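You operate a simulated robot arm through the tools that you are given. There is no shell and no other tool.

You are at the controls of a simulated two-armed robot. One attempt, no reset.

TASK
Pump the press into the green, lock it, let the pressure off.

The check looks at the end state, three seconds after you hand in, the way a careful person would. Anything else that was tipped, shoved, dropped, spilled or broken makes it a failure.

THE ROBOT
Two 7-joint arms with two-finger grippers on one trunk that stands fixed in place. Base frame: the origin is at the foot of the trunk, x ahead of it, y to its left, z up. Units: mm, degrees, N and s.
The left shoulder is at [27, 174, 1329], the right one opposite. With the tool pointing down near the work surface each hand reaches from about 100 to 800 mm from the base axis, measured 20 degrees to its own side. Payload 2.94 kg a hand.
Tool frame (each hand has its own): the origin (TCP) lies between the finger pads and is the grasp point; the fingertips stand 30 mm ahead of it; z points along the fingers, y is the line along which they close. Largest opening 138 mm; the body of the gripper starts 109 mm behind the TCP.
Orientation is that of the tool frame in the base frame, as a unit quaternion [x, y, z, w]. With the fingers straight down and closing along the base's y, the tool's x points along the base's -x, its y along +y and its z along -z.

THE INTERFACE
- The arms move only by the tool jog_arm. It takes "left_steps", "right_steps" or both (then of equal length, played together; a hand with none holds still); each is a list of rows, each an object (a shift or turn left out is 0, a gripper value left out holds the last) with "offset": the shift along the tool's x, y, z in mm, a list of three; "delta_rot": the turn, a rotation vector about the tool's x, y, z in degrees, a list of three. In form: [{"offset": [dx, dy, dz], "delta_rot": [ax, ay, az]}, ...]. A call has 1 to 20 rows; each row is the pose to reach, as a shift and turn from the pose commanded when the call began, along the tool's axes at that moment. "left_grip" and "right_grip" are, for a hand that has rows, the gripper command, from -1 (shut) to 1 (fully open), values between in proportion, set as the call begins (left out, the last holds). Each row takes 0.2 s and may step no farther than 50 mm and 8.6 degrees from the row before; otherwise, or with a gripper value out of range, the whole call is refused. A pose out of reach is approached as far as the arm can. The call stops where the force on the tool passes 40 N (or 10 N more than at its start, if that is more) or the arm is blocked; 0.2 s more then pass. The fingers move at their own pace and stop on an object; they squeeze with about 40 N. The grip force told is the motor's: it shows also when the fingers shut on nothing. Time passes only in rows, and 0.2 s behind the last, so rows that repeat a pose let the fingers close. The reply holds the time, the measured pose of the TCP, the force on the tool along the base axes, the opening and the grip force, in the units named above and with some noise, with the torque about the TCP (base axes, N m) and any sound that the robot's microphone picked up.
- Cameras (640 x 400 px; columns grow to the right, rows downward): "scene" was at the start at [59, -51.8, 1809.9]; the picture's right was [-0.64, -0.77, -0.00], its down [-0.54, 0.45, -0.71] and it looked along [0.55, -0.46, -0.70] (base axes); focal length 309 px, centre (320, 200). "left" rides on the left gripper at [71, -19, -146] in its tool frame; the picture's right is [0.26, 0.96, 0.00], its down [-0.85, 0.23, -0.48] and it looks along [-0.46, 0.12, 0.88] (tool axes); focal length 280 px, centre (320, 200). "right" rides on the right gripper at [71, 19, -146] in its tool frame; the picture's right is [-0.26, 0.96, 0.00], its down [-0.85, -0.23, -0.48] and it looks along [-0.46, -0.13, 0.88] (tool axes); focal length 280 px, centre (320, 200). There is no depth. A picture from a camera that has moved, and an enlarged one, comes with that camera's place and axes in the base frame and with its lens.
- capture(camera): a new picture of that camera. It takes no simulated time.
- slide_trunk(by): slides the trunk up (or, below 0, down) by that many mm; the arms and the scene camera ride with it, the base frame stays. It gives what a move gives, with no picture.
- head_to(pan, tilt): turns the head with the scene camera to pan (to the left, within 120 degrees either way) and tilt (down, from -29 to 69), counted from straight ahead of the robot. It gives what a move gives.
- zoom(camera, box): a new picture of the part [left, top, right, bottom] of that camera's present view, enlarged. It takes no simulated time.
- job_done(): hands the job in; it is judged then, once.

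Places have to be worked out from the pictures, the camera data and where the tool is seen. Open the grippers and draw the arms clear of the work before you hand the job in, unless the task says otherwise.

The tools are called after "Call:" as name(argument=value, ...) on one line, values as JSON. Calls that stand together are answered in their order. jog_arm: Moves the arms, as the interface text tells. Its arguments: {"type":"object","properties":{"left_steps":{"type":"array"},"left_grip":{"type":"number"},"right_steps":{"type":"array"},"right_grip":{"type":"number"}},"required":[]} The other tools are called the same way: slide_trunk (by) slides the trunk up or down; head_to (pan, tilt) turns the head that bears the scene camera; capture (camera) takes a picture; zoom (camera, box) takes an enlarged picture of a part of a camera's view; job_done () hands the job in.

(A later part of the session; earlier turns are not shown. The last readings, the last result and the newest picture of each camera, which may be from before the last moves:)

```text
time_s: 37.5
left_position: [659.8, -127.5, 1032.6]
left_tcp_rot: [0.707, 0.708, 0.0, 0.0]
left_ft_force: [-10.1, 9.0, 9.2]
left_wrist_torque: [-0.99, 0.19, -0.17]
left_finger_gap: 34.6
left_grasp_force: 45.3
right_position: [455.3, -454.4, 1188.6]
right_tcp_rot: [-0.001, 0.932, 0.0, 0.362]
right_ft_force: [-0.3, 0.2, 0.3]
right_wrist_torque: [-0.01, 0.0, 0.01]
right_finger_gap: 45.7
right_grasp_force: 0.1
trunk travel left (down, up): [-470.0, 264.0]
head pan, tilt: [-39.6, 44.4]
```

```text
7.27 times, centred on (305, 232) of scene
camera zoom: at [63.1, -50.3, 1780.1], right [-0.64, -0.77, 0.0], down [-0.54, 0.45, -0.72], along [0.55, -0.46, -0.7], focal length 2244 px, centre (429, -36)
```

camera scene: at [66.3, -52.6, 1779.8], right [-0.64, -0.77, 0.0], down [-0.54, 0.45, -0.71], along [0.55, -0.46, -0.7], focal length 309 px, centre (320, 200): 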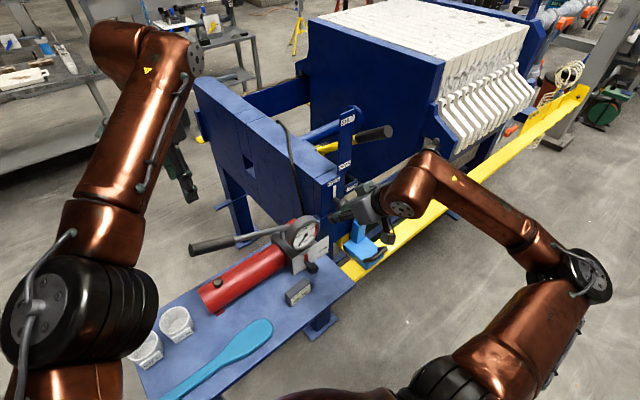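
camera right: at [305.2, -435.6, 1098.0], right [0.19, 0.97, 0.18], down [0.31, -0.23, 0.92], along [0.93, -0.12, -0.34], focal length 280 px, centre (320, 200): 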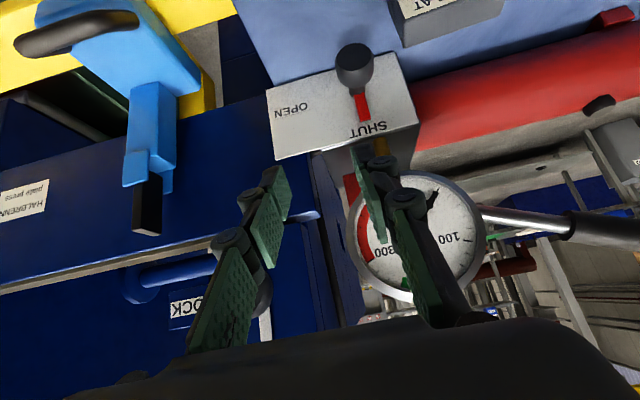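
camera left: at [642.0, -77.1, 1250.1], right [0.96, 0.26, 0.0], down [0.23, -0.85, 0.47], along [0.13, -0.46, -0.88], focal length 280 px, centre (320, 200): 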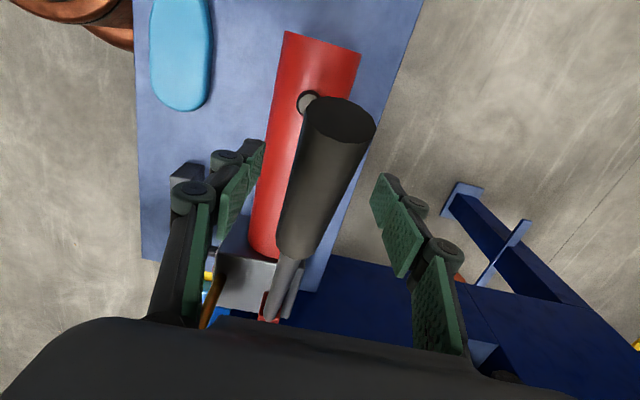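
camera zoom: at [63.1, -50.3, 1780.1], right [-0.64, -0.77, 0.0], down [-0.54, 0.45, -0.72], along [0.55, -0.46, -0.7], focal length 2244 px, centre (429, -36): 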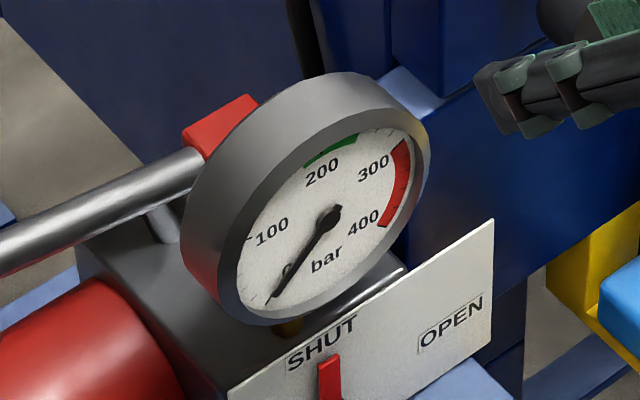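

Little force (about 10 N) and no gauge rise yet. I'll continue the stroke further down to find its lower end, watching the clearance to the cylinder.

Call:
jog_arm(left_steps=[{"offset": [1.0, 0, 12.5]}, {"offset": [1.5, 0, 24.8]}, {"offset": [1.4, 0, 37]}, {"offset": [1.0, 0, 49]}])

Call:
zoom(camera="scene", box=[180, 190, 340, 300])

Call:
zoom(camera="scene", box=[285, 205, 325, 260])

Call:
capture(camera="left")

```text
time_s: 38.5
left_position: [659.6, -129.5, 985.1]
left_tcp_rot: [0.708, 0.706, 0.001, 0.002]
left_ft_force: [-7.8, 5.4, 13.8]
left_wrist_torque: [-0.17, -0.01, 0.11]
left_finger_gap: 36.0
left_grasp_force: 45.7
right_position: [454.6, -454.5, 1188.6]
right_tcp_rot: [-0.001, 0.932, 0.001, 0.363]
right_ft_force: [0.1, 0.2, 0.2]
right_wrist_torque: [-0.02, 0.0, -0.03]
right_finger_gap: 45.6
right_grasp_force: 0.1
trunk travel left (down, up): [-470.0, 264.0]
head pan, tilt: [-39.6, 44.4]
```

```text
3.64 times, centred on (260, 245) of scene
camera zoom: at [62.3, -50.8, 1780.2], right [-0.64, -0.77, 0.0], down [-0.54, 0.45, -0.72], along [0.55, -0.46, -0.7], focal length 1122 px, centre (538, 36)
```

zoom: 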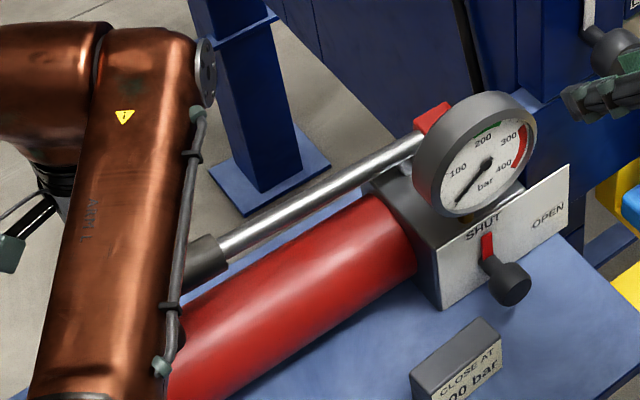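

```text
7.27 times, centred on (305, 232) of scene
camera zoom: at [62.3, -50.8, 1780.2], right [-0.64, -0.77, 0.0], down [-0.54, 0.45, -0.72], along [0.55, -0.46, -0.7], focal length 2244 px, centre (429, -36)
```

zoom: 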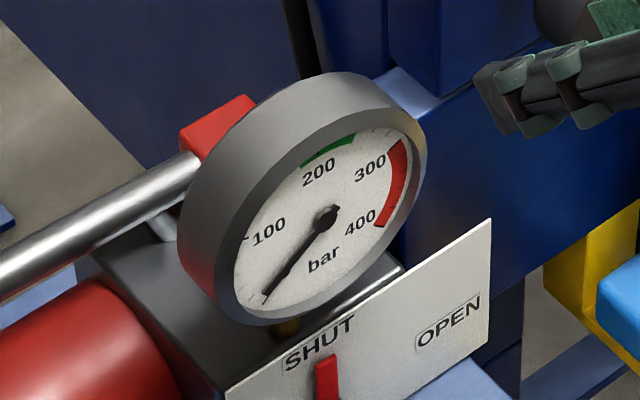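

```text
taken
camera left: at [640.6, -57.8, 1131.5], right [0.96, 0.26, 0.0], down [0.23, -0.85, 0.48], along [0.13, -0.46, -0.88], focal length 280 px, centre (320, 200)
```

left: 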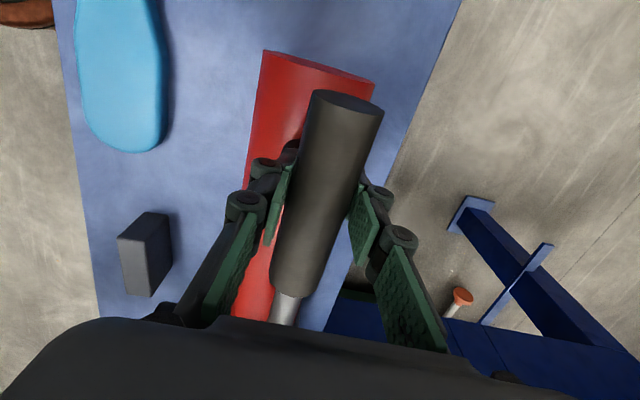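

The needle has just started to move off zero, so the pump works with the yellow lever untouched. I'll do one full cycle, up along the arc and back down, and read the gauge.

Call:
jog_arm(left_steps=[{"offset": [0.5, 0, -24.7]}, {"offset": [-1.1, 0, -49.5]}, {"offset": [-4.8, 0, -74]}, {"offset": [-10.7, 0, -98]}, {"offset": [-16.8, 0, -117]}, {"offset": [-10.7, 0, -98]}, {"offset": [-4.8, 0, -74]}, {"offset": [-1.1, 0, -49.5]}, {"offset": [0.5, 0, -24.7]}, {"offset": [0, 0, 0]}])

Call:
zoom(camera="scene", box=[285, 205, 325, 260])

Call:
zoom(camera="scene", box=[180, 190, 340, 300])

```text
time_s: 39.6
left_position: [660.0, -140.0, 1070.4]
left_tcp_rot: [0.706, 0.708, -0.007, -0.005]
left_ft_force: [10.7, -12.0, -13.3]
left_wrist_torque: [-0.12, -0.02, 0.19]
left_finger_gap: 33.4
left_grasp_force: 45.1
right_position: [459.4, -454.3, 1187.1]
right_tcp_rot: [-0.001, 0.933, 0.001, 0.36]
right_ft_force: [-0.1, 0.6, 0.1]
right_wrist_torque: [0.0, -0.04, 0.01]
right_finger_gap: 45.8
right_grasp_force: 0.1
trunk travel left (down, up): [-470.0, 264.0]
head pan, tilt: [-39.6, 44.4]
stopped in row 5 (left hand): the force on the tool passed its limit at 48 N (the readings are from after the stop); the commanded pose is now the measured one
```

```text
7.27 times, centred on (305, 232) of scene
camera zoom: at [68.6, -54.3, 1779.7], right [-0.64, -0.77, 0.0], down [-0.54, 0.45, -0.71], along [0.55, -0.45, -0.7], focal length 2244 px, centre (429, -36)
```

zoom: 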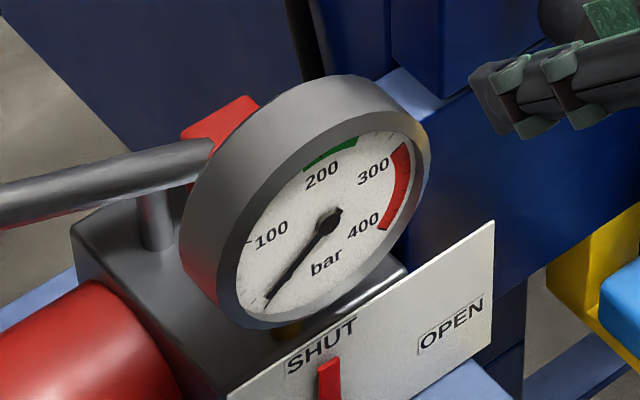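

```text
3.64 times, centred on (260, 245) of scene
camera zoom: at [68.6, -54.3, 1779.7], right [-0.64, -0.77, 0.0], down [-0.54, 0.45, -0.71], along [0.55, -0.45, -0.7], focal length 1122 px, centre (538, 36)
```

zoom: 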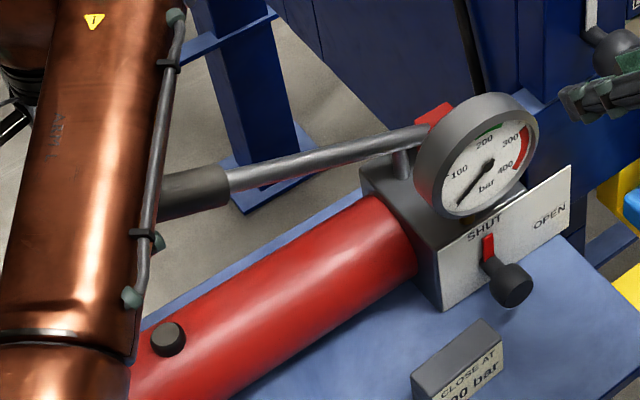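

The up-stroke stopped on the lever's upper stop at TCP z=1070, lower than at the start, so the handle shifted within my fingers. I'll check with the left camera.

Call:
capture(camera="left")

Call:
zoom(camera="scene", box=[150, 160, 340, 290])

Call:
capture(camera="right")

```text
taken
camera left: at [642.6, -68.4, 1217.7], right [0.96, 0.27, -0.02], down [0.24, -0.85, 0.47], along [0.11, -0.46, -0.88], focal length 280 px, centre (320, 200)
```

left: 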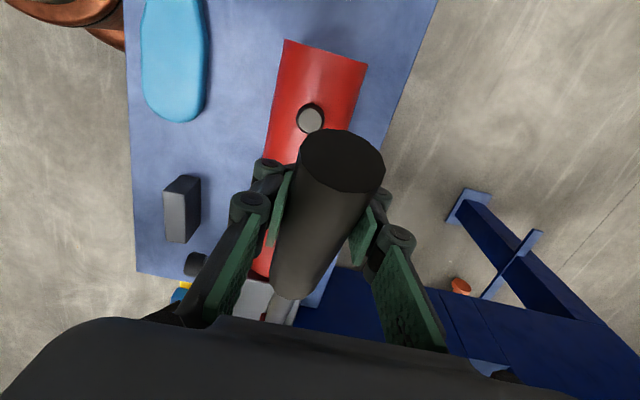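

```text
3.08 times, centred on (245, 225) of scene
camera zoom: at [68.6, -54.3, 1779.7], right [-0.64, -0.77, 0.0], down [-0.54, 0.45, -0.71], along [0.55, -0.45, -0.7], focal length 950 px, centre (551, 123)
```

zoom: 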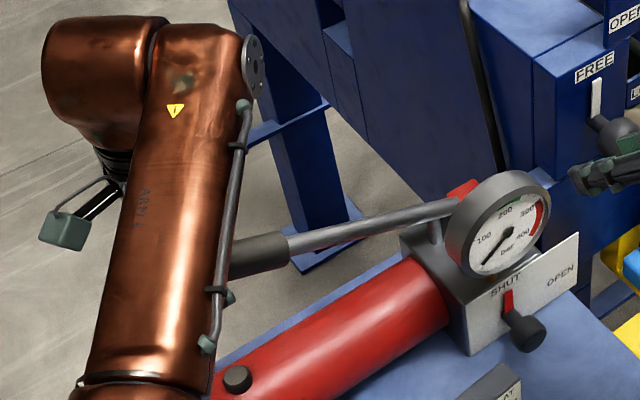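

```text
taken
camera right: at [309.7, -436.9, 1247.9], right [0.19, 0.97, 0.18], down [0.31, -0.23, 0.92], along [0.93, -0.12, -0.34], focal length 280 px, centre (320, 200)
```

right: 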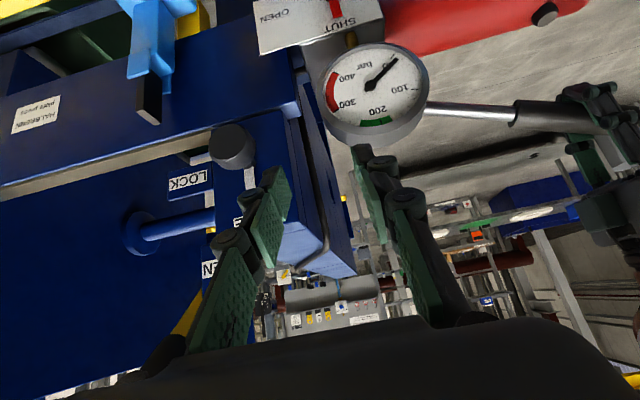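

The right camera has a square view of the gauge, so I'll zoom on it for a proper reading.

Call:
zoom(camera="right", box=[310, 35, 440, 150])

```text
3.48 times, centred on (375, 92) of right
camera zoom: at [309.7, -436.9, 1247.9], right [0.19, 0.97, 0.18], down [0.31, -0.23, 0.92], along [0.93, -0.12, -0.34], focal length 975 px, centre (129, 574)
```

zoom: 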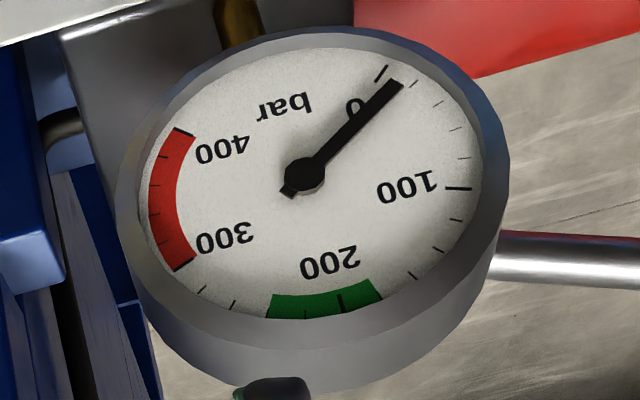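

The gauge reads about 12 bar; minor ticks are 20 bar and the green band spans about 180–240. The lever strokes between about 21° and 0°. I'll open the fingers, rise to recentre on the handle, and close again.

Call:
jog_arm(left_steps=[{"offset": [0, 0, 0]}, {"offset": [0, 0, 0]}, {"offset": [-3, 0, -15]}, {"offset": [-6, 0, -32]}], left_grip=-0.2)

Call:
capture(camera="left")

Call:
zoom(camera="right", box=[310, 35, 640, 235])

```text
time_s: 40.6
left_position: [659.1, -142.9, 1104.9]
left_tcp_rot: [0.706, 0.708, -0.005, -0.007]
left_ft_force: [0.1, -0.2, 0.4]
left_wrist_torque: [0.01, 0.02, -0.01]
left_finger_gap: 55.1
left_grasp_force: 0.0
right_position: [458.2, -453.8, 1188.2]
right_tcp_rot: [-0.001, 0.932, 0.0, 0.361]
right_ft_force: [-0.3, -0.3, -0.2]
right_wrist_torque: [0.0, 0.03, 0.01]
right_finger_gap: 45.5
right_grasp_force: 0.1
trunk travel left (down, up): [-470.0, 264.0]
head pan, tilt: [-39.6, 44.4]
```

```text
taken
camera left: at [642.0, -73.0, 1251.6], right [0.96, 0.27, -0.02], down [0.24, -0.85, 0.47], along [0.11, -0.46, -0.88], focal length 280 px, centre (320, 200)
```

left: 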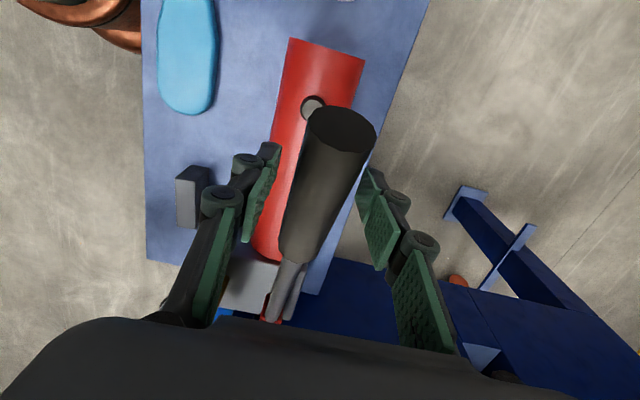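

```text
1.94 times, centred on (475, 135) of right
camera zoom: at [307.6, -436.5, 1248.6], right [0.19, 0.97, 0.18], down [0.31, -0.23, 0.92], along [0.93, -0.12, -0.34], focal length 544 px, centre (19, 326)
```

zoom: 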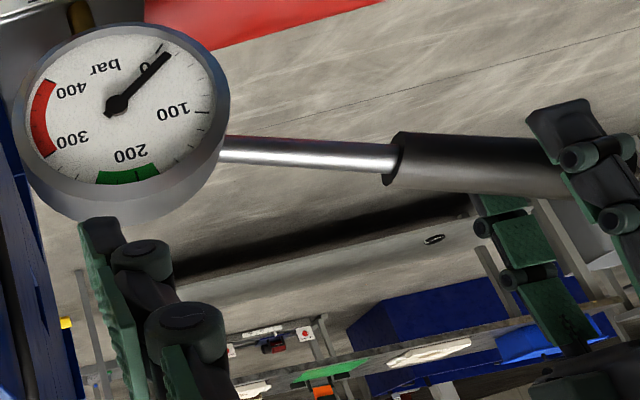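

The lever stays up on its own. I'll close again at this recentred height and do a single down-stroke that ends just at the lower stop.

Call:
jog_arm(left_steps=[{"offset": [0, 0, 0]}, {"offset": [0, 0, 0]}, {"offset": [0, 0, 0]}, {"offset": [7.9, 0, 23.5]}, {"offset": [13.8, 0, 47.5]}, {"offset": [17.5, 0, 72]}, {"offset": [19, 0, 92]}], left_grip=-1)

Call:
zoom(camera="right", box=[310, 15, 640, 235])

Call:
zoom(camera="right", box=[310, 35, 440, 150])

Call:
capture(camera="left")

```text
time_s: 42.2
left_position: [660.2, -120.6, 1012.7]
left_tcp_rot: [0.704, 0.71, -0.005, -0.006]
left_ft_force: [22.4, 7.3, 8.1]
left_wrist_torque: [-1.07, -0.06, -0.2]
left_finger_gap: 34.4
left_grasp_force: 45.3
right_position: [459.8, -453.0, 1186.7]
right_tcp_rot: [-0.002, 0.933, 0.0, 0.36]
right_ft_force: [0.8, 0.2, 0.1]
right_wrist_torque: [-0.03, 0.03, -0.03]
right_finger_gap: 45.7
right_grasp_force: 0.0
trunk travel left (down, up): [-470.0, 264.0]
head pan, tilt: [-39.6, 44.4]
```

```text
1.82 times, centred on (475, 125) of right
camera zoom: at [310.2, -434.8, 1248.6], right [0.19, 0.97, 0.18], down [0.31, -0.23, 0.92], along [0.93, -0.12, -0.34], focal length 510 px, centre (38, 336)
```

zoom: 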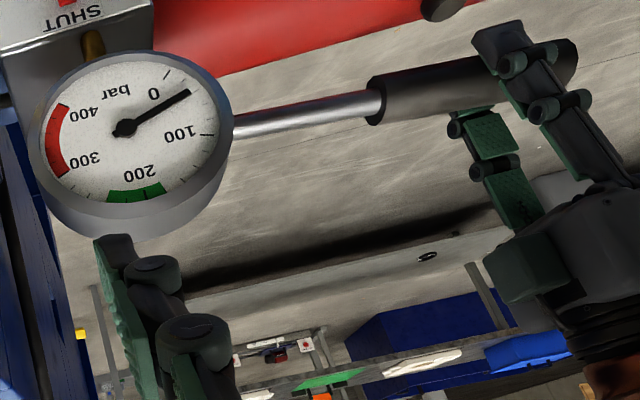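

```text
3.48 times, centred on (375, 92) of right
camera zoom: at [310.2, -434.8, 1248.6], right [0.19, 0.97, 0.18], down [0.31, -0.23, 0.92], along [0.93, -0.12, -0.34], focal length 975 px, centre (129, 574)
```

zoom: 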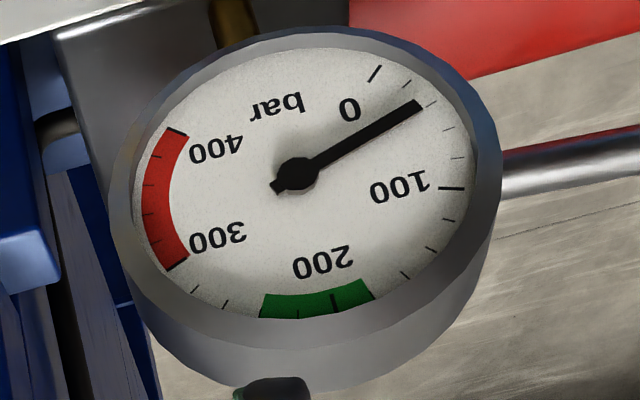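

```text
taken
camera left: at [642.4, -50.7, 1159.1], right [0.96, 0.27, -0.01], down [0.24, -0.85, 0.47], along [0.12, -0.46, -0.88], focal length 280 px, centre (320, 200)
```

left: 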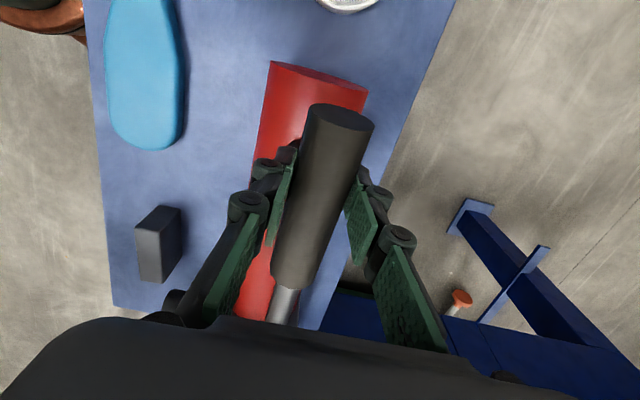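

That stroke took the gauge from about 12 to 38 bar, so a full stroke gives roughly 26 bar. I'll run one full up-down cycle and read again.

Call:
jog_arm(left_steps=[{"offset": [-1.5, 0, -20]}, {"offset": [-5.2, 0, -44.5]}, {"offset": [-11.1, 0, -68.5]}, {"offset": [-17, 0, -87]}, {"offset": [-11.1, 0, -68.5]}, {"offset": [-5.2, 0, -44.5]}, {"offset": [-1.5, 0, -20]}, {"offset": [0, 0, 1]}])

Call:
zoom(camera="right", box=[310, 35, 440, 150])

Call:
capture(camera="left")

```text
time_s: 44.0
left_position: [660.1, -120.7, 1014.1]
left_tcp_rot: [0.704, 0.71, -0.005, -0.006]
left_ft_force: [22.3, 7.3, 8.6]
left_wrist_torque: [-1.13, -0.07, -0.24]
left_finger_gap: 34.1
left_grasp_force: 44.6
right_position: [459.6, -452.4, 1187.4]
right_tcp_rot: [-0.001, 0.932, 0.0, 0.361]
right_ft_force: [0.4, -0.4, -0.5]
right_wrist_torque: [0.01, -0.03, 0.0]
right_finger_gap: 45.6
right_grasp_force: 0.0
trunk travel left (down, up): [-470.0, 264.0]
head pan, tilt: [-39.6, 44.4]
```

```text
3.48 times, centred on (375, 92) of right
camera zoom: at [310.1, -434.7, 1248.6], right [0.19, 0.97, 0.18], down [0.31, -0.23, 0.92], along [0.93, -0.12, -0.34], focal length 975 px, centre (129, 574)
```

zoom: 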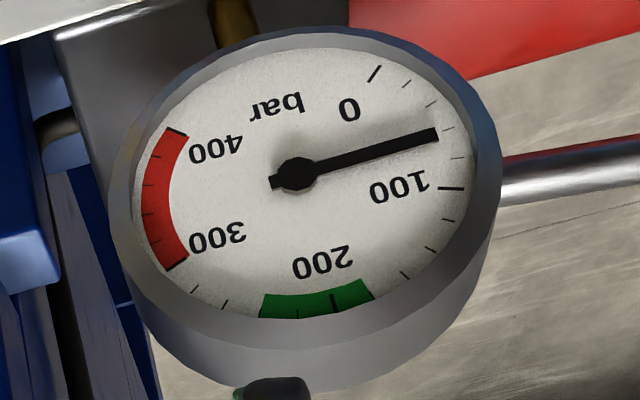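

```text
taken
camera left: at [642.4, -50.6, 1160.4], right [0.96, 0.27, -0.01], down [0.24, -0.85, 0.47], along [0.12, -0.46, -0.88], focal length 280 px, centre (320, 200)
```

left: 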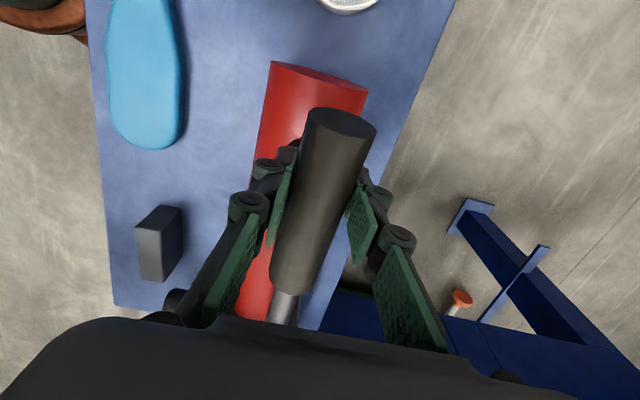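

About 62 bar now, +24 per cycle, with no slip in the grip. I'll run two more cycles.

Call:
jog_arm(left_steps=[{"offset": [-1.5, 0, -20]}, {"offset": [-5.2, 0, -44.5]}, {"offset": [-11.1, 0, -68.5]}, {"offset": [-17, 0, -87]}, {"offset": [-11.1, 0, -68.5]}, {"offset": [-5.2, 0, -44.5]}, {"offset": [-1.5, 0, -20]}, {"offset": [0, 0, 0.5]}, {"offset": [-1.5, 0, -20]}, {"offset": [-5.2, 0, -44.5]}, {"offset": [-11.1, 0, -68.5]}, {"offset": [-17, 0, -87]}, {"offset": [-11.1, 0, -68.5]}, {"offset": [-5.2, 0, -44.5]}, {"offset": [-1.5, 0, -20]}, {"offset": [0, 0, 0.5]}])

Call:
zoom(camera="right", box=[310, 35, 440, 150])

Call:
capture(camera="left")

```text
time_s: 46.4
left_position: [657.5, -137.9, 1068.1]
left_tcp_rot: [0.704, 0.71, -0.013, -0.011]
left_ft_force: [13.7, -13.2, -15.3]
left_wrist_torque: [0.36, -0.06, 0.48]
left_finger_gap: 33.0
left_grasp_force: 45.2
right_position: [461.3, -455.1, 1186.2]
right_tcp_rot: [-0.002, 0.933, 0.002, 0.36]
right_ft_force: [-0.5, -0.1, -0.4]
right_wrist_torque: [-0.02, -0.02, 0.0]
right_finger_gap: 45.8
right_grasp_force: 0.0
trunk travel left (down, up): [-470.0, 264.0]
head pan, tilt: [-39.6, 44.4]
stopped in row 12 (left hand): the force on the tool passed its limit at 48 N (the readings are from after the stop); the commanded pose is now the measured one
```

```text
3.48 times, centred on (375, 92) of right
camera zoom: at [310.3, -437.7, 1247.1], right [0.19, 0.97, 0.18], down [0.31, -0.23, 0.92], along [0.93, -0.12, -0.34], focal length 975 px, centre (129, 574)
```

zoom: 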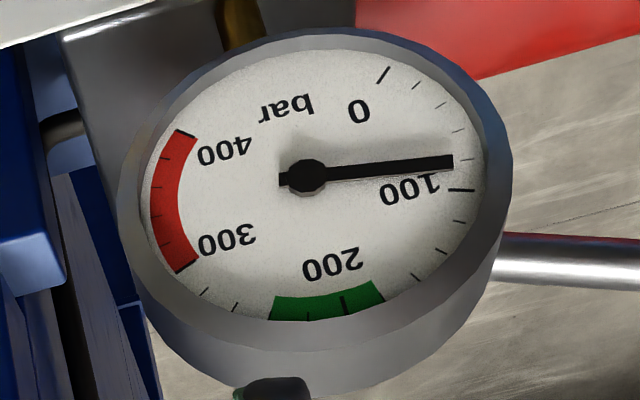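

```text
taken
camera left: at [642.8, -65.5, 1214.4], right [0.96, 0.27, -0.03], down [0.25, -0.85, 0.47], along [0.1, -0.46, -0.88], focal length 280 px, centre (320, 200)
```

left: 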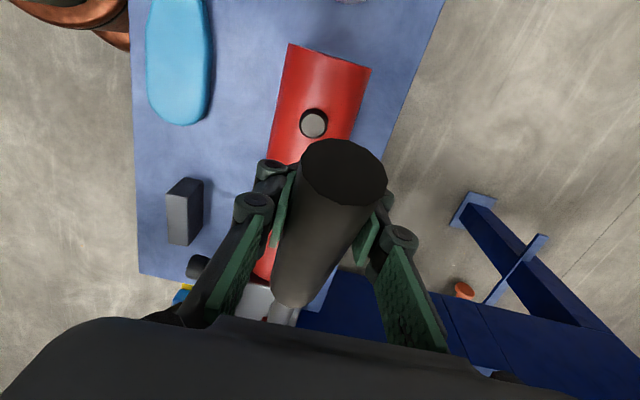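

About 83 bar, but the handle slipped through the fingers on that down-stroke: the pump now resists more than the pads hold. I'll let go, rise above the handle, close the fingers and push down with the closed fingertips. That also shows whether the lever springs back up.

Call:
jog_arm(left_steps=[{"offset": [0, 0, 0]}, {"offset": [0, 0, 0]}, {"offset": [2, 0, -30], "delta_rot": [-1, 0, 0]}, {"offset": [5, 0, -60], "delta_rot": [-1.9, 0, 0]}, {"offset": [8, 0, -86], "delta_rot": [-1.9, 0, 0]}], left_grip=-0.2)

Call:
jog_arm(left_steps=[{"offset": [0, 0, 0]}, {"offset": [0, 0, 0]}, {"offset": [0, 0, 0]}, {"offset": [0, 0, 0]}], left_grip=-1)

Call:
capture(camera="left")

Call:
zoom(camera="right", box=[310, 15, 640, 235])

```text
time_s: 47.6
left_position: [656.4, -128.3, 1159.9]
left_tcp_rot: [0.704, 0.71, 0.001, -0.001]
left_ft_force: [0.3, 0.5, -0.6]
left_wrist_torque: [-0.02, -0.03, 0.02]
left_finger_gap: 55.1
left_grasp_force: 0.1
right_position: [458.1, -454.4, 1187.6]
right_tcp_rot: [0.0, 0.932, 0.001, 0.362]
right_ft_force: [0.2, -0.9, -0.5]
right_wrist_torque: [0.01, -0.01, 0.0]
right_finger_gap: 45.5
right_grasp_force: 0.0
trunk travel left (down, up): [-470.0, 264.0]
head pan, tilt: [-39.6, 44.4]
```

```text
time_s: 48.6
left_position: [655.9, -127.7, 1160.0]
left_tcp_rot: [0.705, 0.709, 0.0, 0.0]
left_ft_force: [-0.8, -0.7, 0.8]
left_wrist_torque: [-0.01, -0.03, -0.01]
left_finger_gap: 0.0
left_grasp_force: 28.4
right_position: [457.5, -453.6, 1187.6]
right_tcp_rot: [-0.001, 0.932, 0.001, 0.361]
right_ft_force: [1.0, -0.8, -0.3]
right_wrist_torque: [0.05, -0.03, 0.0]
right_finger_gap: 45.4
right_grasp_force: 0.0
trunk travel left (down, up): [-470.0, 264.0]
head pan, tilt: [-39.6, 44.4]
```

```text
taken
camera left: at [638.0, -57.6, 1306.0], right [0.96, 0.27, 0.0], down [0.24, -0.85, 0.47], along [0.13, -0.46, -0.88], focal length 280 px, centre (320, 200)
```

left: 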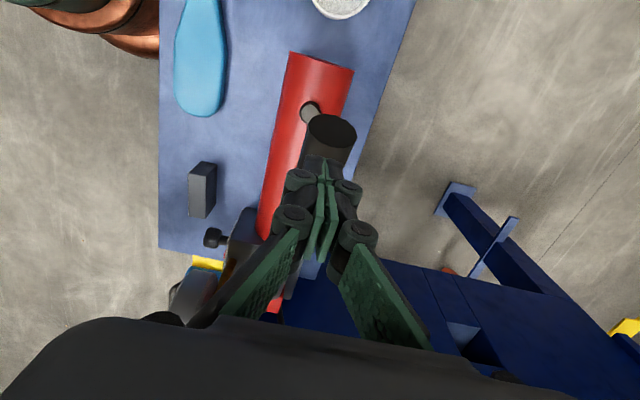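

```text
1.82 times, centred on (475, 125) of right
camera zoom: at [308.0, -436.0, 1248.6], right [0.19, 0.97, 0.18], down [0.31, -0.23, 0.92], along [0.93, -0.12, -0.34], focal length 510 px, centre (38, 336)
```

zoom: 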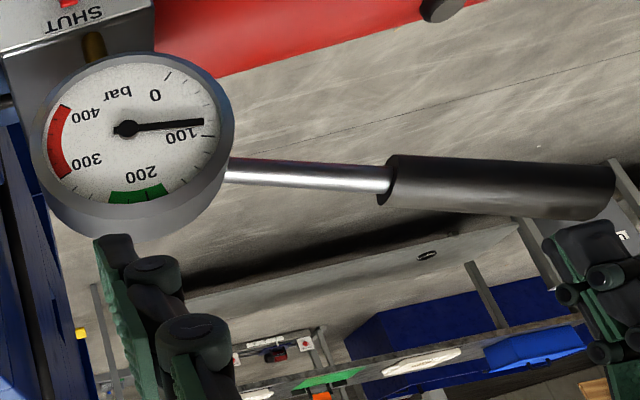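

The lever is up and the pressure holds at 83 bar. I'll shift 4 mm to centre over the handle and push straight down with the closed fingertips.

Call:
jog_arm(left_steps=[{"offset": [0, 4, 10]}, {"offset": [0, 4, 26]}, {"offset": [0, 4, 42]}, {"offset": [0, 4, 58]}, {"offset": [0, 4, 74]}, {"offset": [0, 4, 90]}, {"offset": [0, 4, 106]}, {"offset": [0, 4, 118]}])

Call:
zoom(camera="right", box=[310, 15, 640, 235])

Call:
capture(camera="left")

```text
time_s: 50.4
left_position: [661.7, -127.2, 1038.0]
left_tcp_rot: [0.705, 0.709, 0.0, 0.001]
left_ft_force: [-0.6, 1.7, 4.9]
left_wrist_torque: [0.07, 0.01, 0.02]
left_finger_gap: 6.1
left_grasp_force: 28.7
right_position: [455.7, -452.5, 1187.5]
right_tcp_rot: [-0.001, 0.932, 0.001, 0.362]
right_ft_force: [0.1, -0.2, 1.0]
right_wrist_torque: [0.04, 0.01, 0.01]
right_finger_gap: 45.5
right_grasp_force: 0.0
trunk travel left (down, up): [-470.0, 264.0]
head pan, tilt: [-39.6, 44.4]
```

```text
1.82 times, centred on (475, 125) of right
camera zoom: at [307.7, -435.5, 1248.8], right [0.19, 0.97, 0.18], down [0.31, -0.23, 0.92], along [0.93, -0.12, -0.34], focal length 510 px, centre (38, 336)
```

zoom: 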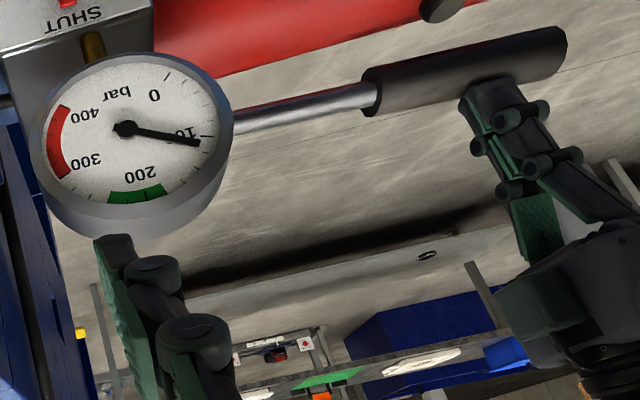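

```text
taken
camera left: at [640.1, -55.4, 1184.6], right [0.96, 0.27, 0.0], down [0.24, -0.85, 0.48], along [0.13, -0.46, -0.88], focal length 280 px, centre (320, 200)
```

left: 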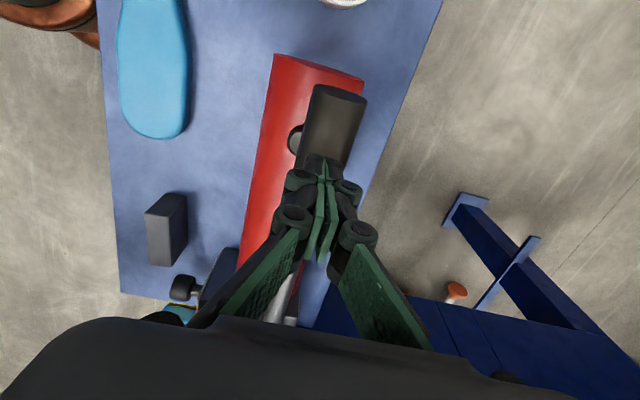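

The gauge now reads about 108 bar with little force. I'll raise the hand 60 mm and see whether the lever follows by itself.

Call:
jog_arm(left_steps=[{"offset": [0, 0, -20]}, {"offset": [0, 0, -40]}, {"offset": [0, 0, -60]}])

Call:
zoom(camera="right", box=[310, 15, 640, 235])

```text
time_s: 51.2
left_position: [658.8, -127.9, 1097.6]
left_tcp_rot: [0.705, 0.709, 0.0, 0.001]
left_ft_force: [0.5, -1.7, 3.4]
left_wrist_torque: [-0.02, 0.0, -0.01]
left_finger_gap: 0.0
left_grasp_force: 27.9
right_position: [457.9, -454.6, 1187.5]
right_tcp_rot: [0.0, 0.932, 0.0, 0.362]
right_ft_force: [0.5, 0.3, -0.5]
right_wrist_torque: [0.0, 0.02, 0.04]
right_finger_gap: 45.7
right_grasp_force: 0.1
trunk travel left (down, up): [-470.0, 264.0]
head pan, tilt: [-39.6, 44.4]
```

```text
1.82 times, centred on (475, 125) of right
camera zoom: at [307.7, -436.2, 1248.7], right [0.19, 0.97, 0.18], down [0.31, -0.23, 0.92], along [0.93, -0.12, -0.34], focal length 510 px, centre (38, 336)
```

zoom: 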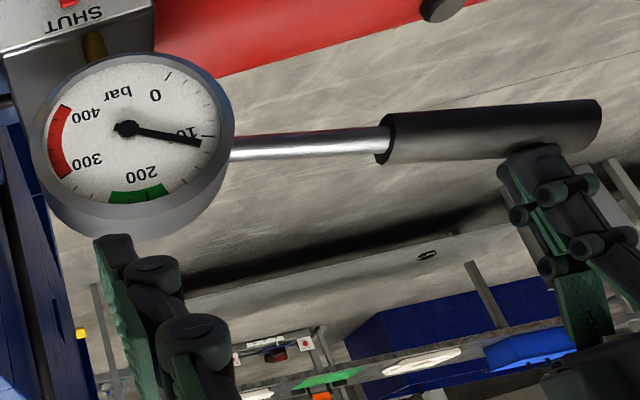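

The lever springs back and follows the hand, so I only need push-downs. I'll run two full strokes, about +25 bar each.

Call:
jog_arm(left_steps=[{"offset": [0, 1, -26]}, {"offset": [0, 1, -52]}, {"offset": [0, 1, -36]}, {"offset": [0, 1, -20]}, {"offset": [0, 1, -4]}, {"offset": [0, 1, 12]}, {"offset": [0, 1, 28]}, {"offset": [0, 1, 44]}, {"offset": [0, 1, 58]}, {"offset": [0, 1, 22]}, {"offset": [0, 1, -15]}, {"offset": [0, 1, -52]}, {"offset": [0, 1, -36]}, {"offset": [0, 1, -20]}, {"offset": [0, 1, -4]}, {"offset": [0, 1, 12]}, {"offset": [0, 1, 28]}, {"offset": [0, 1, 44]}, {"offset": [0, 1, 58]}])

Call:
zoom(camera="right", box=[310, 15, 640, 235])

Call:
zoom(camera="right", box=[310, 35, 440, 150])

```text
time_s: 55.2
left_position: [663.8, -126.6, 1040.6]
left_tcp_rot: [0.705, 0.709, 0.0, 0.001]
left_ft_force: [0.1, 1.4, 5.2]
left_wrist_torque: [0.16, 0.0, -0.01]
left_finger_gap: 0.3
left_grasp_force: 28.5
right_position: [457.2, -454.3, 1187.0]
right_tcp_rot: [-0.002, 0.933, 0.001, 0.361]
right_ft_force: [-0.2, -0.4, -0.7]
right_wrist_torque: [0.0, 0.01, 0.0]
right_finger_gap: 45.5
right_grasp_force: 0.1
trunk travel left (down, up): [-470.0, 264.0]
head pan, tilt: [-39.6, 44.4]
```

```text
1.82 times, centred on (475, 125) of right
camera zoom: at [308.0, -435.5, 1248.7], right [0.19, 0.97, 0.18], down [0.31, -0.23, 0.92], along [0.93, -0.12, -0.34], focal length 510 px, centre (38, 336)
```

zoom: 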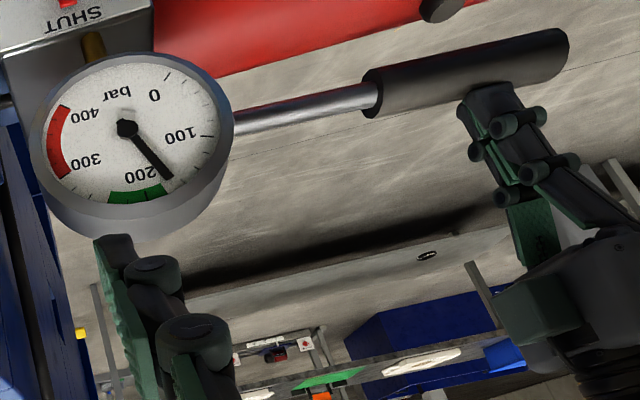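

```text
3.48 times, centred on (375, 92) of right
camera zoom: at [308.0, -435.5, 1248.7], right [0.19, 0.97, 0.18], down [0.31, -0.23, 0.92], along [0.93, -0.12, -0.34], focal length 975 px, centre (129, 574)
```

zoom: 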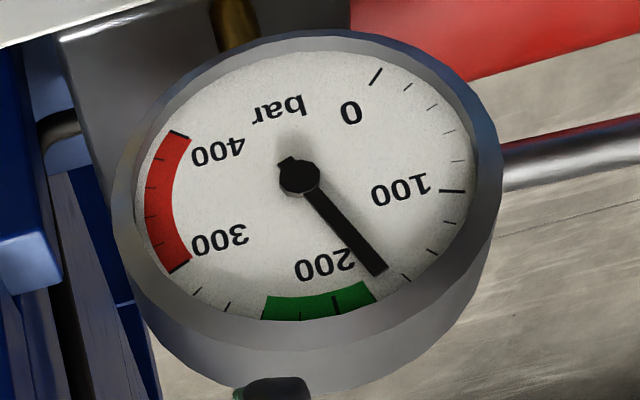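

About 168 bar now, roughly 30 per full stroke. One more full stroke should land near 198, inside the green and close to the 200 on the sign.

Call:
jog_arm(left_steps=[{"offset": [0, -1, -37]}, {"offset": [0, -1, -74]}, {"offset": [0, -1, -110]}, {"offset": [0, -1, -94]}, {"offset": [0, -1, -78]}, {"offset": [0, -1, -62]}, {"offset": [0, -1, -46]}, {"offset": [0, -1, -30]}, {"offset": [0, -1, -14]}, {"offset": [0, -1, 1]}])

Call:
zoom(camera="right", box=[310, 35, 440, 150])

Call:
capture(camera="scene")

```text
time_s: 57.4
left_position: [661.6, -125.8, 1038.4]
left_tcp_rot: [0.706, 0.708, 0.0, 0.0]
left_ft_force: [-1.0, 2.2, 5.9]
left_wrist_torque: [0.12, -0.01, -0.02]
left_finger_gap: 0.0
left_grasp_force: 28.3
right_position: [457.6, -452.8, 1187.2]
right_tcp_rot: [-0.002, 0.932, 0.001, 0.362]
right_ft_force: [0.8, -0.3, 0.1]
right_wrist_torque: [0.0, -0.01, 0.08]
right_finger_gap: 45.4
right_grasp_force: 0.2
trunk travel left (down, up): [-470.0, 264.0]
head pan, tilt: [-39.6, 44.4]
```

```text
3.48 times, centred on (375, 92) of right
camera zoom: at [307.7, -435.4, 1248.8], right [0.19, 0.97, 0.18], down [0.31, -0.23, 0.92], along [0.93, -0.12, -0.34], focal length 975 px, centre (129, 574)
```

zoom: 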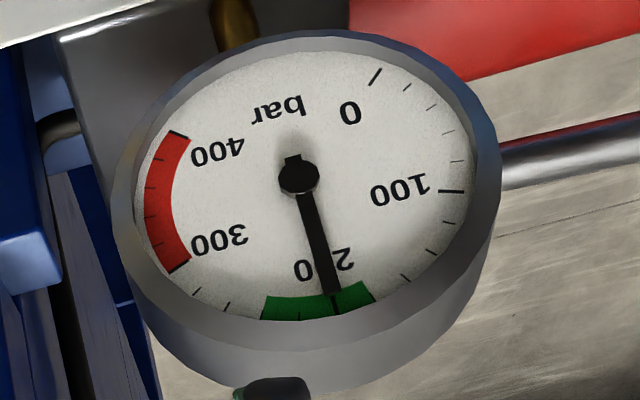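

```text
taken
camera scene: at [65.2, -51.7, 1779.9], right [-0.64, -0.77, 0.0], down [-0.54, 0.45, -0.71], along [0.55, -0.46, -0.7], focal length 309 px, centre (320, 200)
```

scene: 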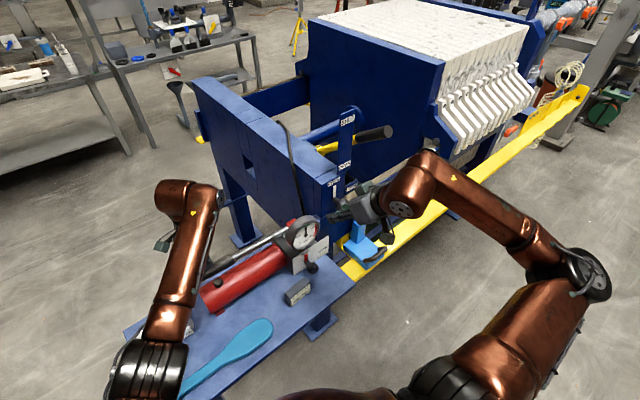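

The needle sits right on 200, in the green. I'll lift the left hand clear so the lever can rise, and take fresh views of the lock knob.

Call:
jog_arm(left_steps=[{"offset": [0, 0, -40]}, {"offset": [0, 0, -80]}, {"offset": [0, 0, -120]}, {"offset": [10, -10, -150]}, {"offset": [30, -30, -180]}, {"offset": [55, -50, -210]}])

Call:
capture(camera="scene")

Call:
capture(camera="right")

Call:
zoom(camera="right", box=[310, 35, 440, 150])

```text
time_s: 58.8
left_position: [609.1, -68.3, 1250.0]
left_tcp_rot: [0.705, 0.71, 0.0, 0.0]
left_ft_force: [-1.0, 1.4, 0.4]
left_wrist_torque: [-0.04, -0.03, -0.01]
left_finger_gap: 0.0
left_grasp_force: 28.3
right_position: [458.4, -451.8, 1189.0]
right_tcp_rot: [-0.002, 0.932, 0.0, 0.361]
right_ft_force: [-0.7, -0.4, 0.6]
right_wrist_torque: [-0.02, -0.03, -0.02]
right_finger_gap: 45.5
right_grasp_force: 0.0
trunk travel left (down, up): [-470.0, 264.0]
head pan, tilt: [-39.6, 44.4]
```

```text
taken
camera scene: at [64.7, -49.0, 1780.1], right [-0.64, -0.77, 0.0], down [-0.54, 0.45, -0.72], along [0.55, -0.46, -0.7], focal length 309 px, centre (320, 200)
```

scene: 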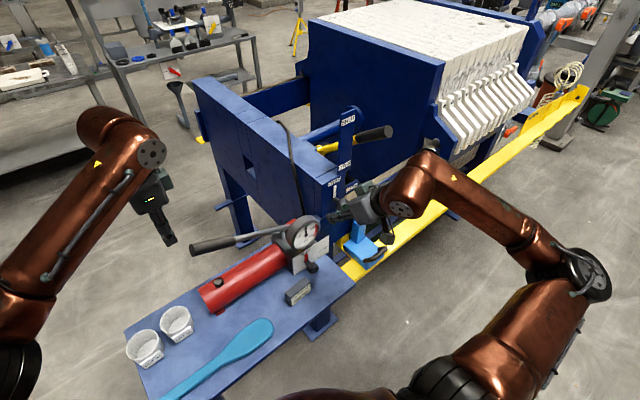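

```text
taken
camera right: at [307.2, -433.6, 1249.7], right [0.19, 0.97, 0.17], down [0.31, -0.23, 0.92], along [0.93, -0.12, -0.34], focal length 280 px, centre (320, 200)
```

right: 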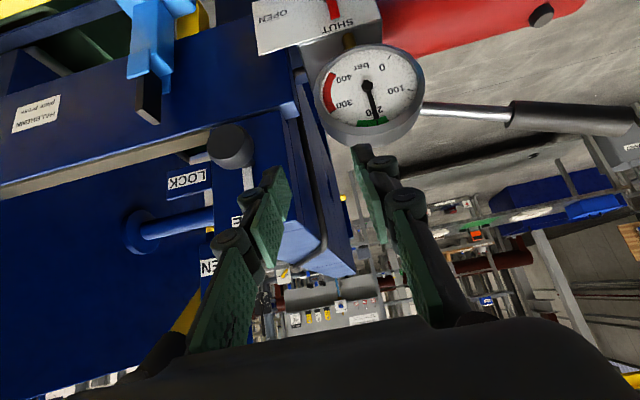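

```text
3.48 times, centred on (375, 92) of right
camera zoom: at [307.2, -433.6, 1249.7], right [0.19, 0.97, 0.17], down [0.31, -0.23, 0.92], along [0.93, -0.12, -0.34], focal length 975 px, centre (129, 574)
```

zoom: 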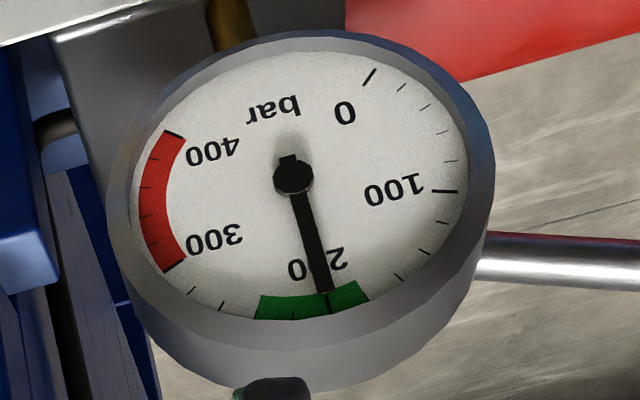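

Pressure holds at 200. Now I'll zoom on the lock knob from both cameras for a fresh position.

Call:
zoom(camera="right", box=[150, 90, 300, 280])

Call:
zoom(camera="scene", box=[300, 150, 420, 270])

```text
2.11 times, centred on (225, 185) of right
camera zoom: at [307.2, -433.6, 1249.7], right [0.19, 0.97, 0.17], down [0.31, -0.23, 0.92], along [0.93, -0.12, -0.34], focal length 590 px, centre (520, 232)
```

zoom: 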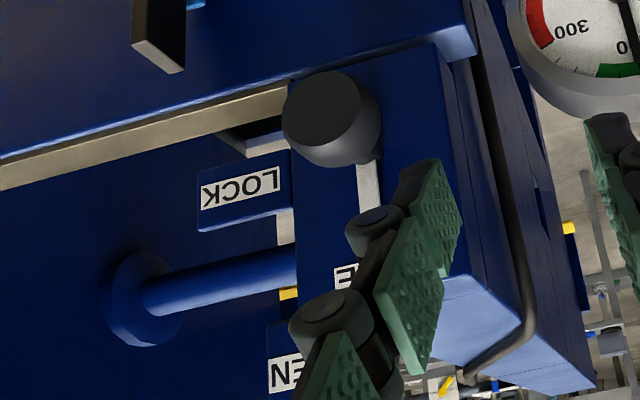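

```text
3.33 times, centred on (360, 210) of scene
camera zoom: at [64.7, -49.0, 1780.1], right [-0.64, -0.77, 0.0], down [-0.54, 0.45, -0.72], along [0.55, -0.46, -0.7], focal length 1029 px, centre (187, 167)
```

zoom: 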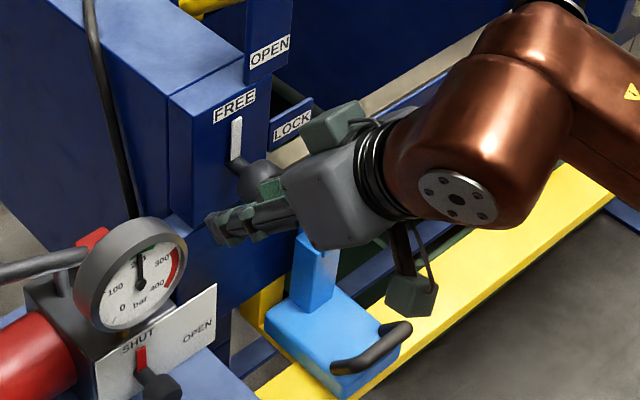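

The lock knob estimates scatter along depth, so I'll stage the right hand in front of it with about 130 mm of standoff and locate it by sight as I did for the valve.

Call:
jog_arm(right_steps=[{"offset": [1.4, -36.7, 10]}, {"offset": [2.8, -73.3, 25]}, {"offset": [4.3, -110, 40]}], right_grip=-0.1)

Call:
capture(camera="right")

Call:
capture(camera="scene")

```text
time_s: 59.6
left_position: [610.8, -68.1, 1249.5]
left_tcp_rot: [0.705, 0.71, 0.0, 0.001]
left_ft_force: [0.2, 0.3, 0.1]
left_wrist_torque: [0.0, -0.06, 0.02]
left_finger_gap: 0.0
left_grasp_force: 28.3
right_position: [482.5, -548.8, 1160.4]
right_tcp_rot: [-0.002, 0.931, 0.001, 0.364]
right_ft_force: [0.4, 0.5, 1.9]
right_wrist_torque: [-0.09, 0.18, -0.06]
right_finger_gap: 61.9
right_grasp_force: 0.0
right hand out of reach, approached as far as the arm can: row 3
trunk travel left (down, up): [-470.0, 264.0]
head pan, tilt: [-39.6, 44.4]
```

```text
taken
camera right: at [332.8, -530.5, 1220.9], right [0.19, 0.97, 0.18], down [0.3, -0.23, 0.93], along [0.93, -0.12, -0.34], focal length 280 px, centre (320, 200)
```

right: 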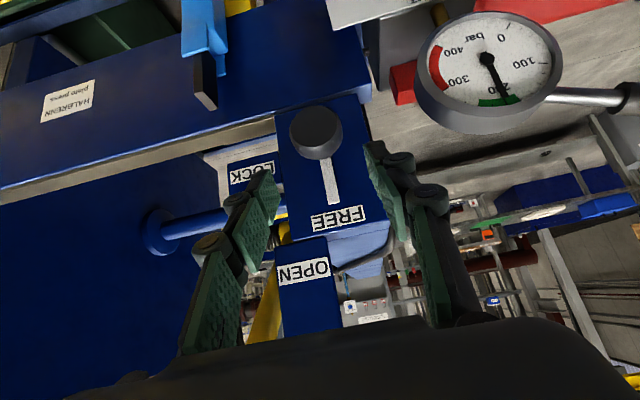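

```text
taken
camera scene: at [64.7, -50.2, 1780.0], right [-0.64, -0.77, 0.0], down [-0.54, 0.45, -0.71], along [0.55, -0.46, -0.7], focal length 309 px, centre (320, 200)
```

scene: 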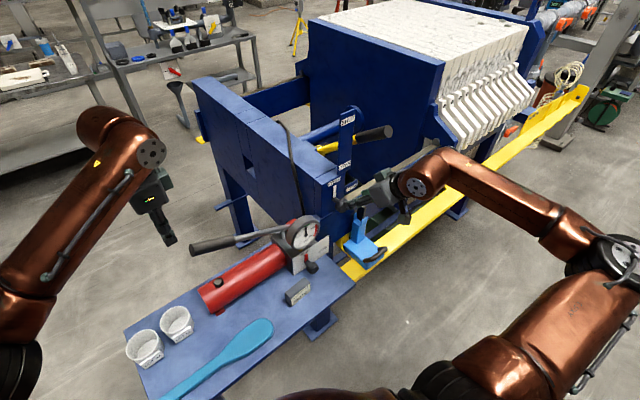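

This view fixes the lock knob well at about (567,-552,1065), right on the tool axis about 127 mm ahead, but the arm is at its reach limit here. I'll back both hands up and away, then lower the trunk about 120 mm, which also brings the shoulders forward.

Call:
jog_arm(left_steps=[{"offset": [15, -30, -25]}, {"offset": [30, -60, -50]}, {"offset": [45, -90, -75]}, {"offset": [60, -120, -100]}], right_steps=[{"offset": [-6, 0, -28.5]}, {"offset": [-12, 0, -57]}, {"offset": [-18, 0, -85.6]}, {"offset": [-23.7, 0, -114.2]}])

Call:
slide_trunk(by=-120)

Call:
capture(camera="scene")

Call:
capture(camera="right")

```text
time_s: 60.6
left_position: [489.1, -8.4, 1348.5]
left_tcp_rot: [0.704, 0.71, 0.0, 0.001]
left_ft_force: [0.4, -0.1, -0.4]
left_wrist_torque: [-0.06, -0.03, -0.01]
left_finger_gap: 0.2
left_grasp_force: 28.2
right_position: [441.3, -535.0, 1240.3]
right_tcp_rot: [-0.001, 0.932, 0.0, 0.361]
right_ft_force: [-1.2, 0.6, 0.9]
right_wrist_torque: [-0.04, -0.04, -0.02]
right_finger_gap: 61.8
right_grasp_force: 0.1
right hand out of reach, approached as far as the arm can: row 1, 2, 3, 4
trunk travel left (down, up): [-470.0, 264.0]
head pan, tilt: [-39.6, 44.4]
```

```text
time_s: 62.1
left_position: [491.0, -12.5, 1230.1]
left_tcp_rot: [0.705, 0.709, 0.001, 0.001]
left_ft_force: [-0.1, 0.2, -0.4]
left_wrist_torque: [-0.02, -0.03, 0.01]
left_finger_gap: 0.0
left_grasp_force: 28.7
right_position: [443.0, -534.5, 1119.4]
right_tcp_rot: [-0.001, 0.932, 0.001, 0.361]
right_ft_force: [-0.3, 0.1, 0.3]
right_wrist_torque: [0.03, -0.02, -0.01]
right_finger_gap: 62.1
right_grasp_force: 0.1
trunk travel left (down, up): [-350.0, 384.0]
head pan, tilt: [-39.6, 44.4]
```

```text
taken
camera scene: at [110.0, -51.6, 1659.9], right [-0.64, -0.77, 0.0], down [-0.54, 0.45, -0.71], along [0.55, -0.46, -0.7], focal length 309 px, centre (320, 200)
```

scene: 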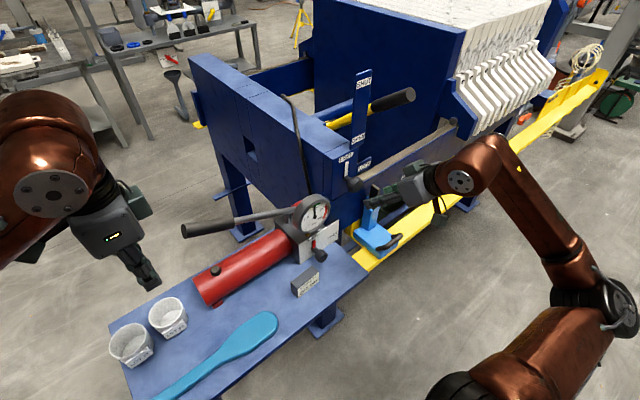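

```text
taken
camera right: at [293.1, -516.9, 1181.0], right [0.19, 0.97, 0.18], down [0.31, -0.23, 0.92], along [0.93, -0.12, -0.34], focal length 280 px, centre (320, 200)
```

right: 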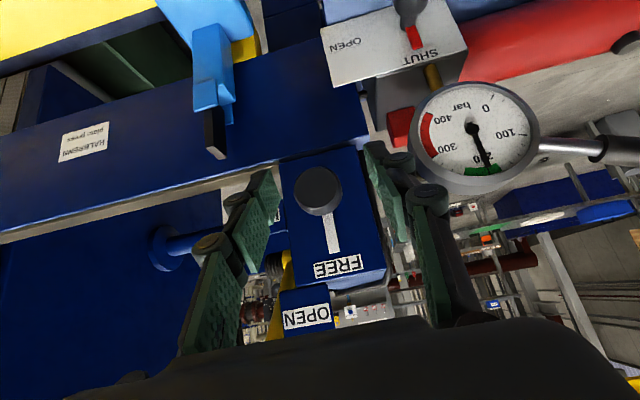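

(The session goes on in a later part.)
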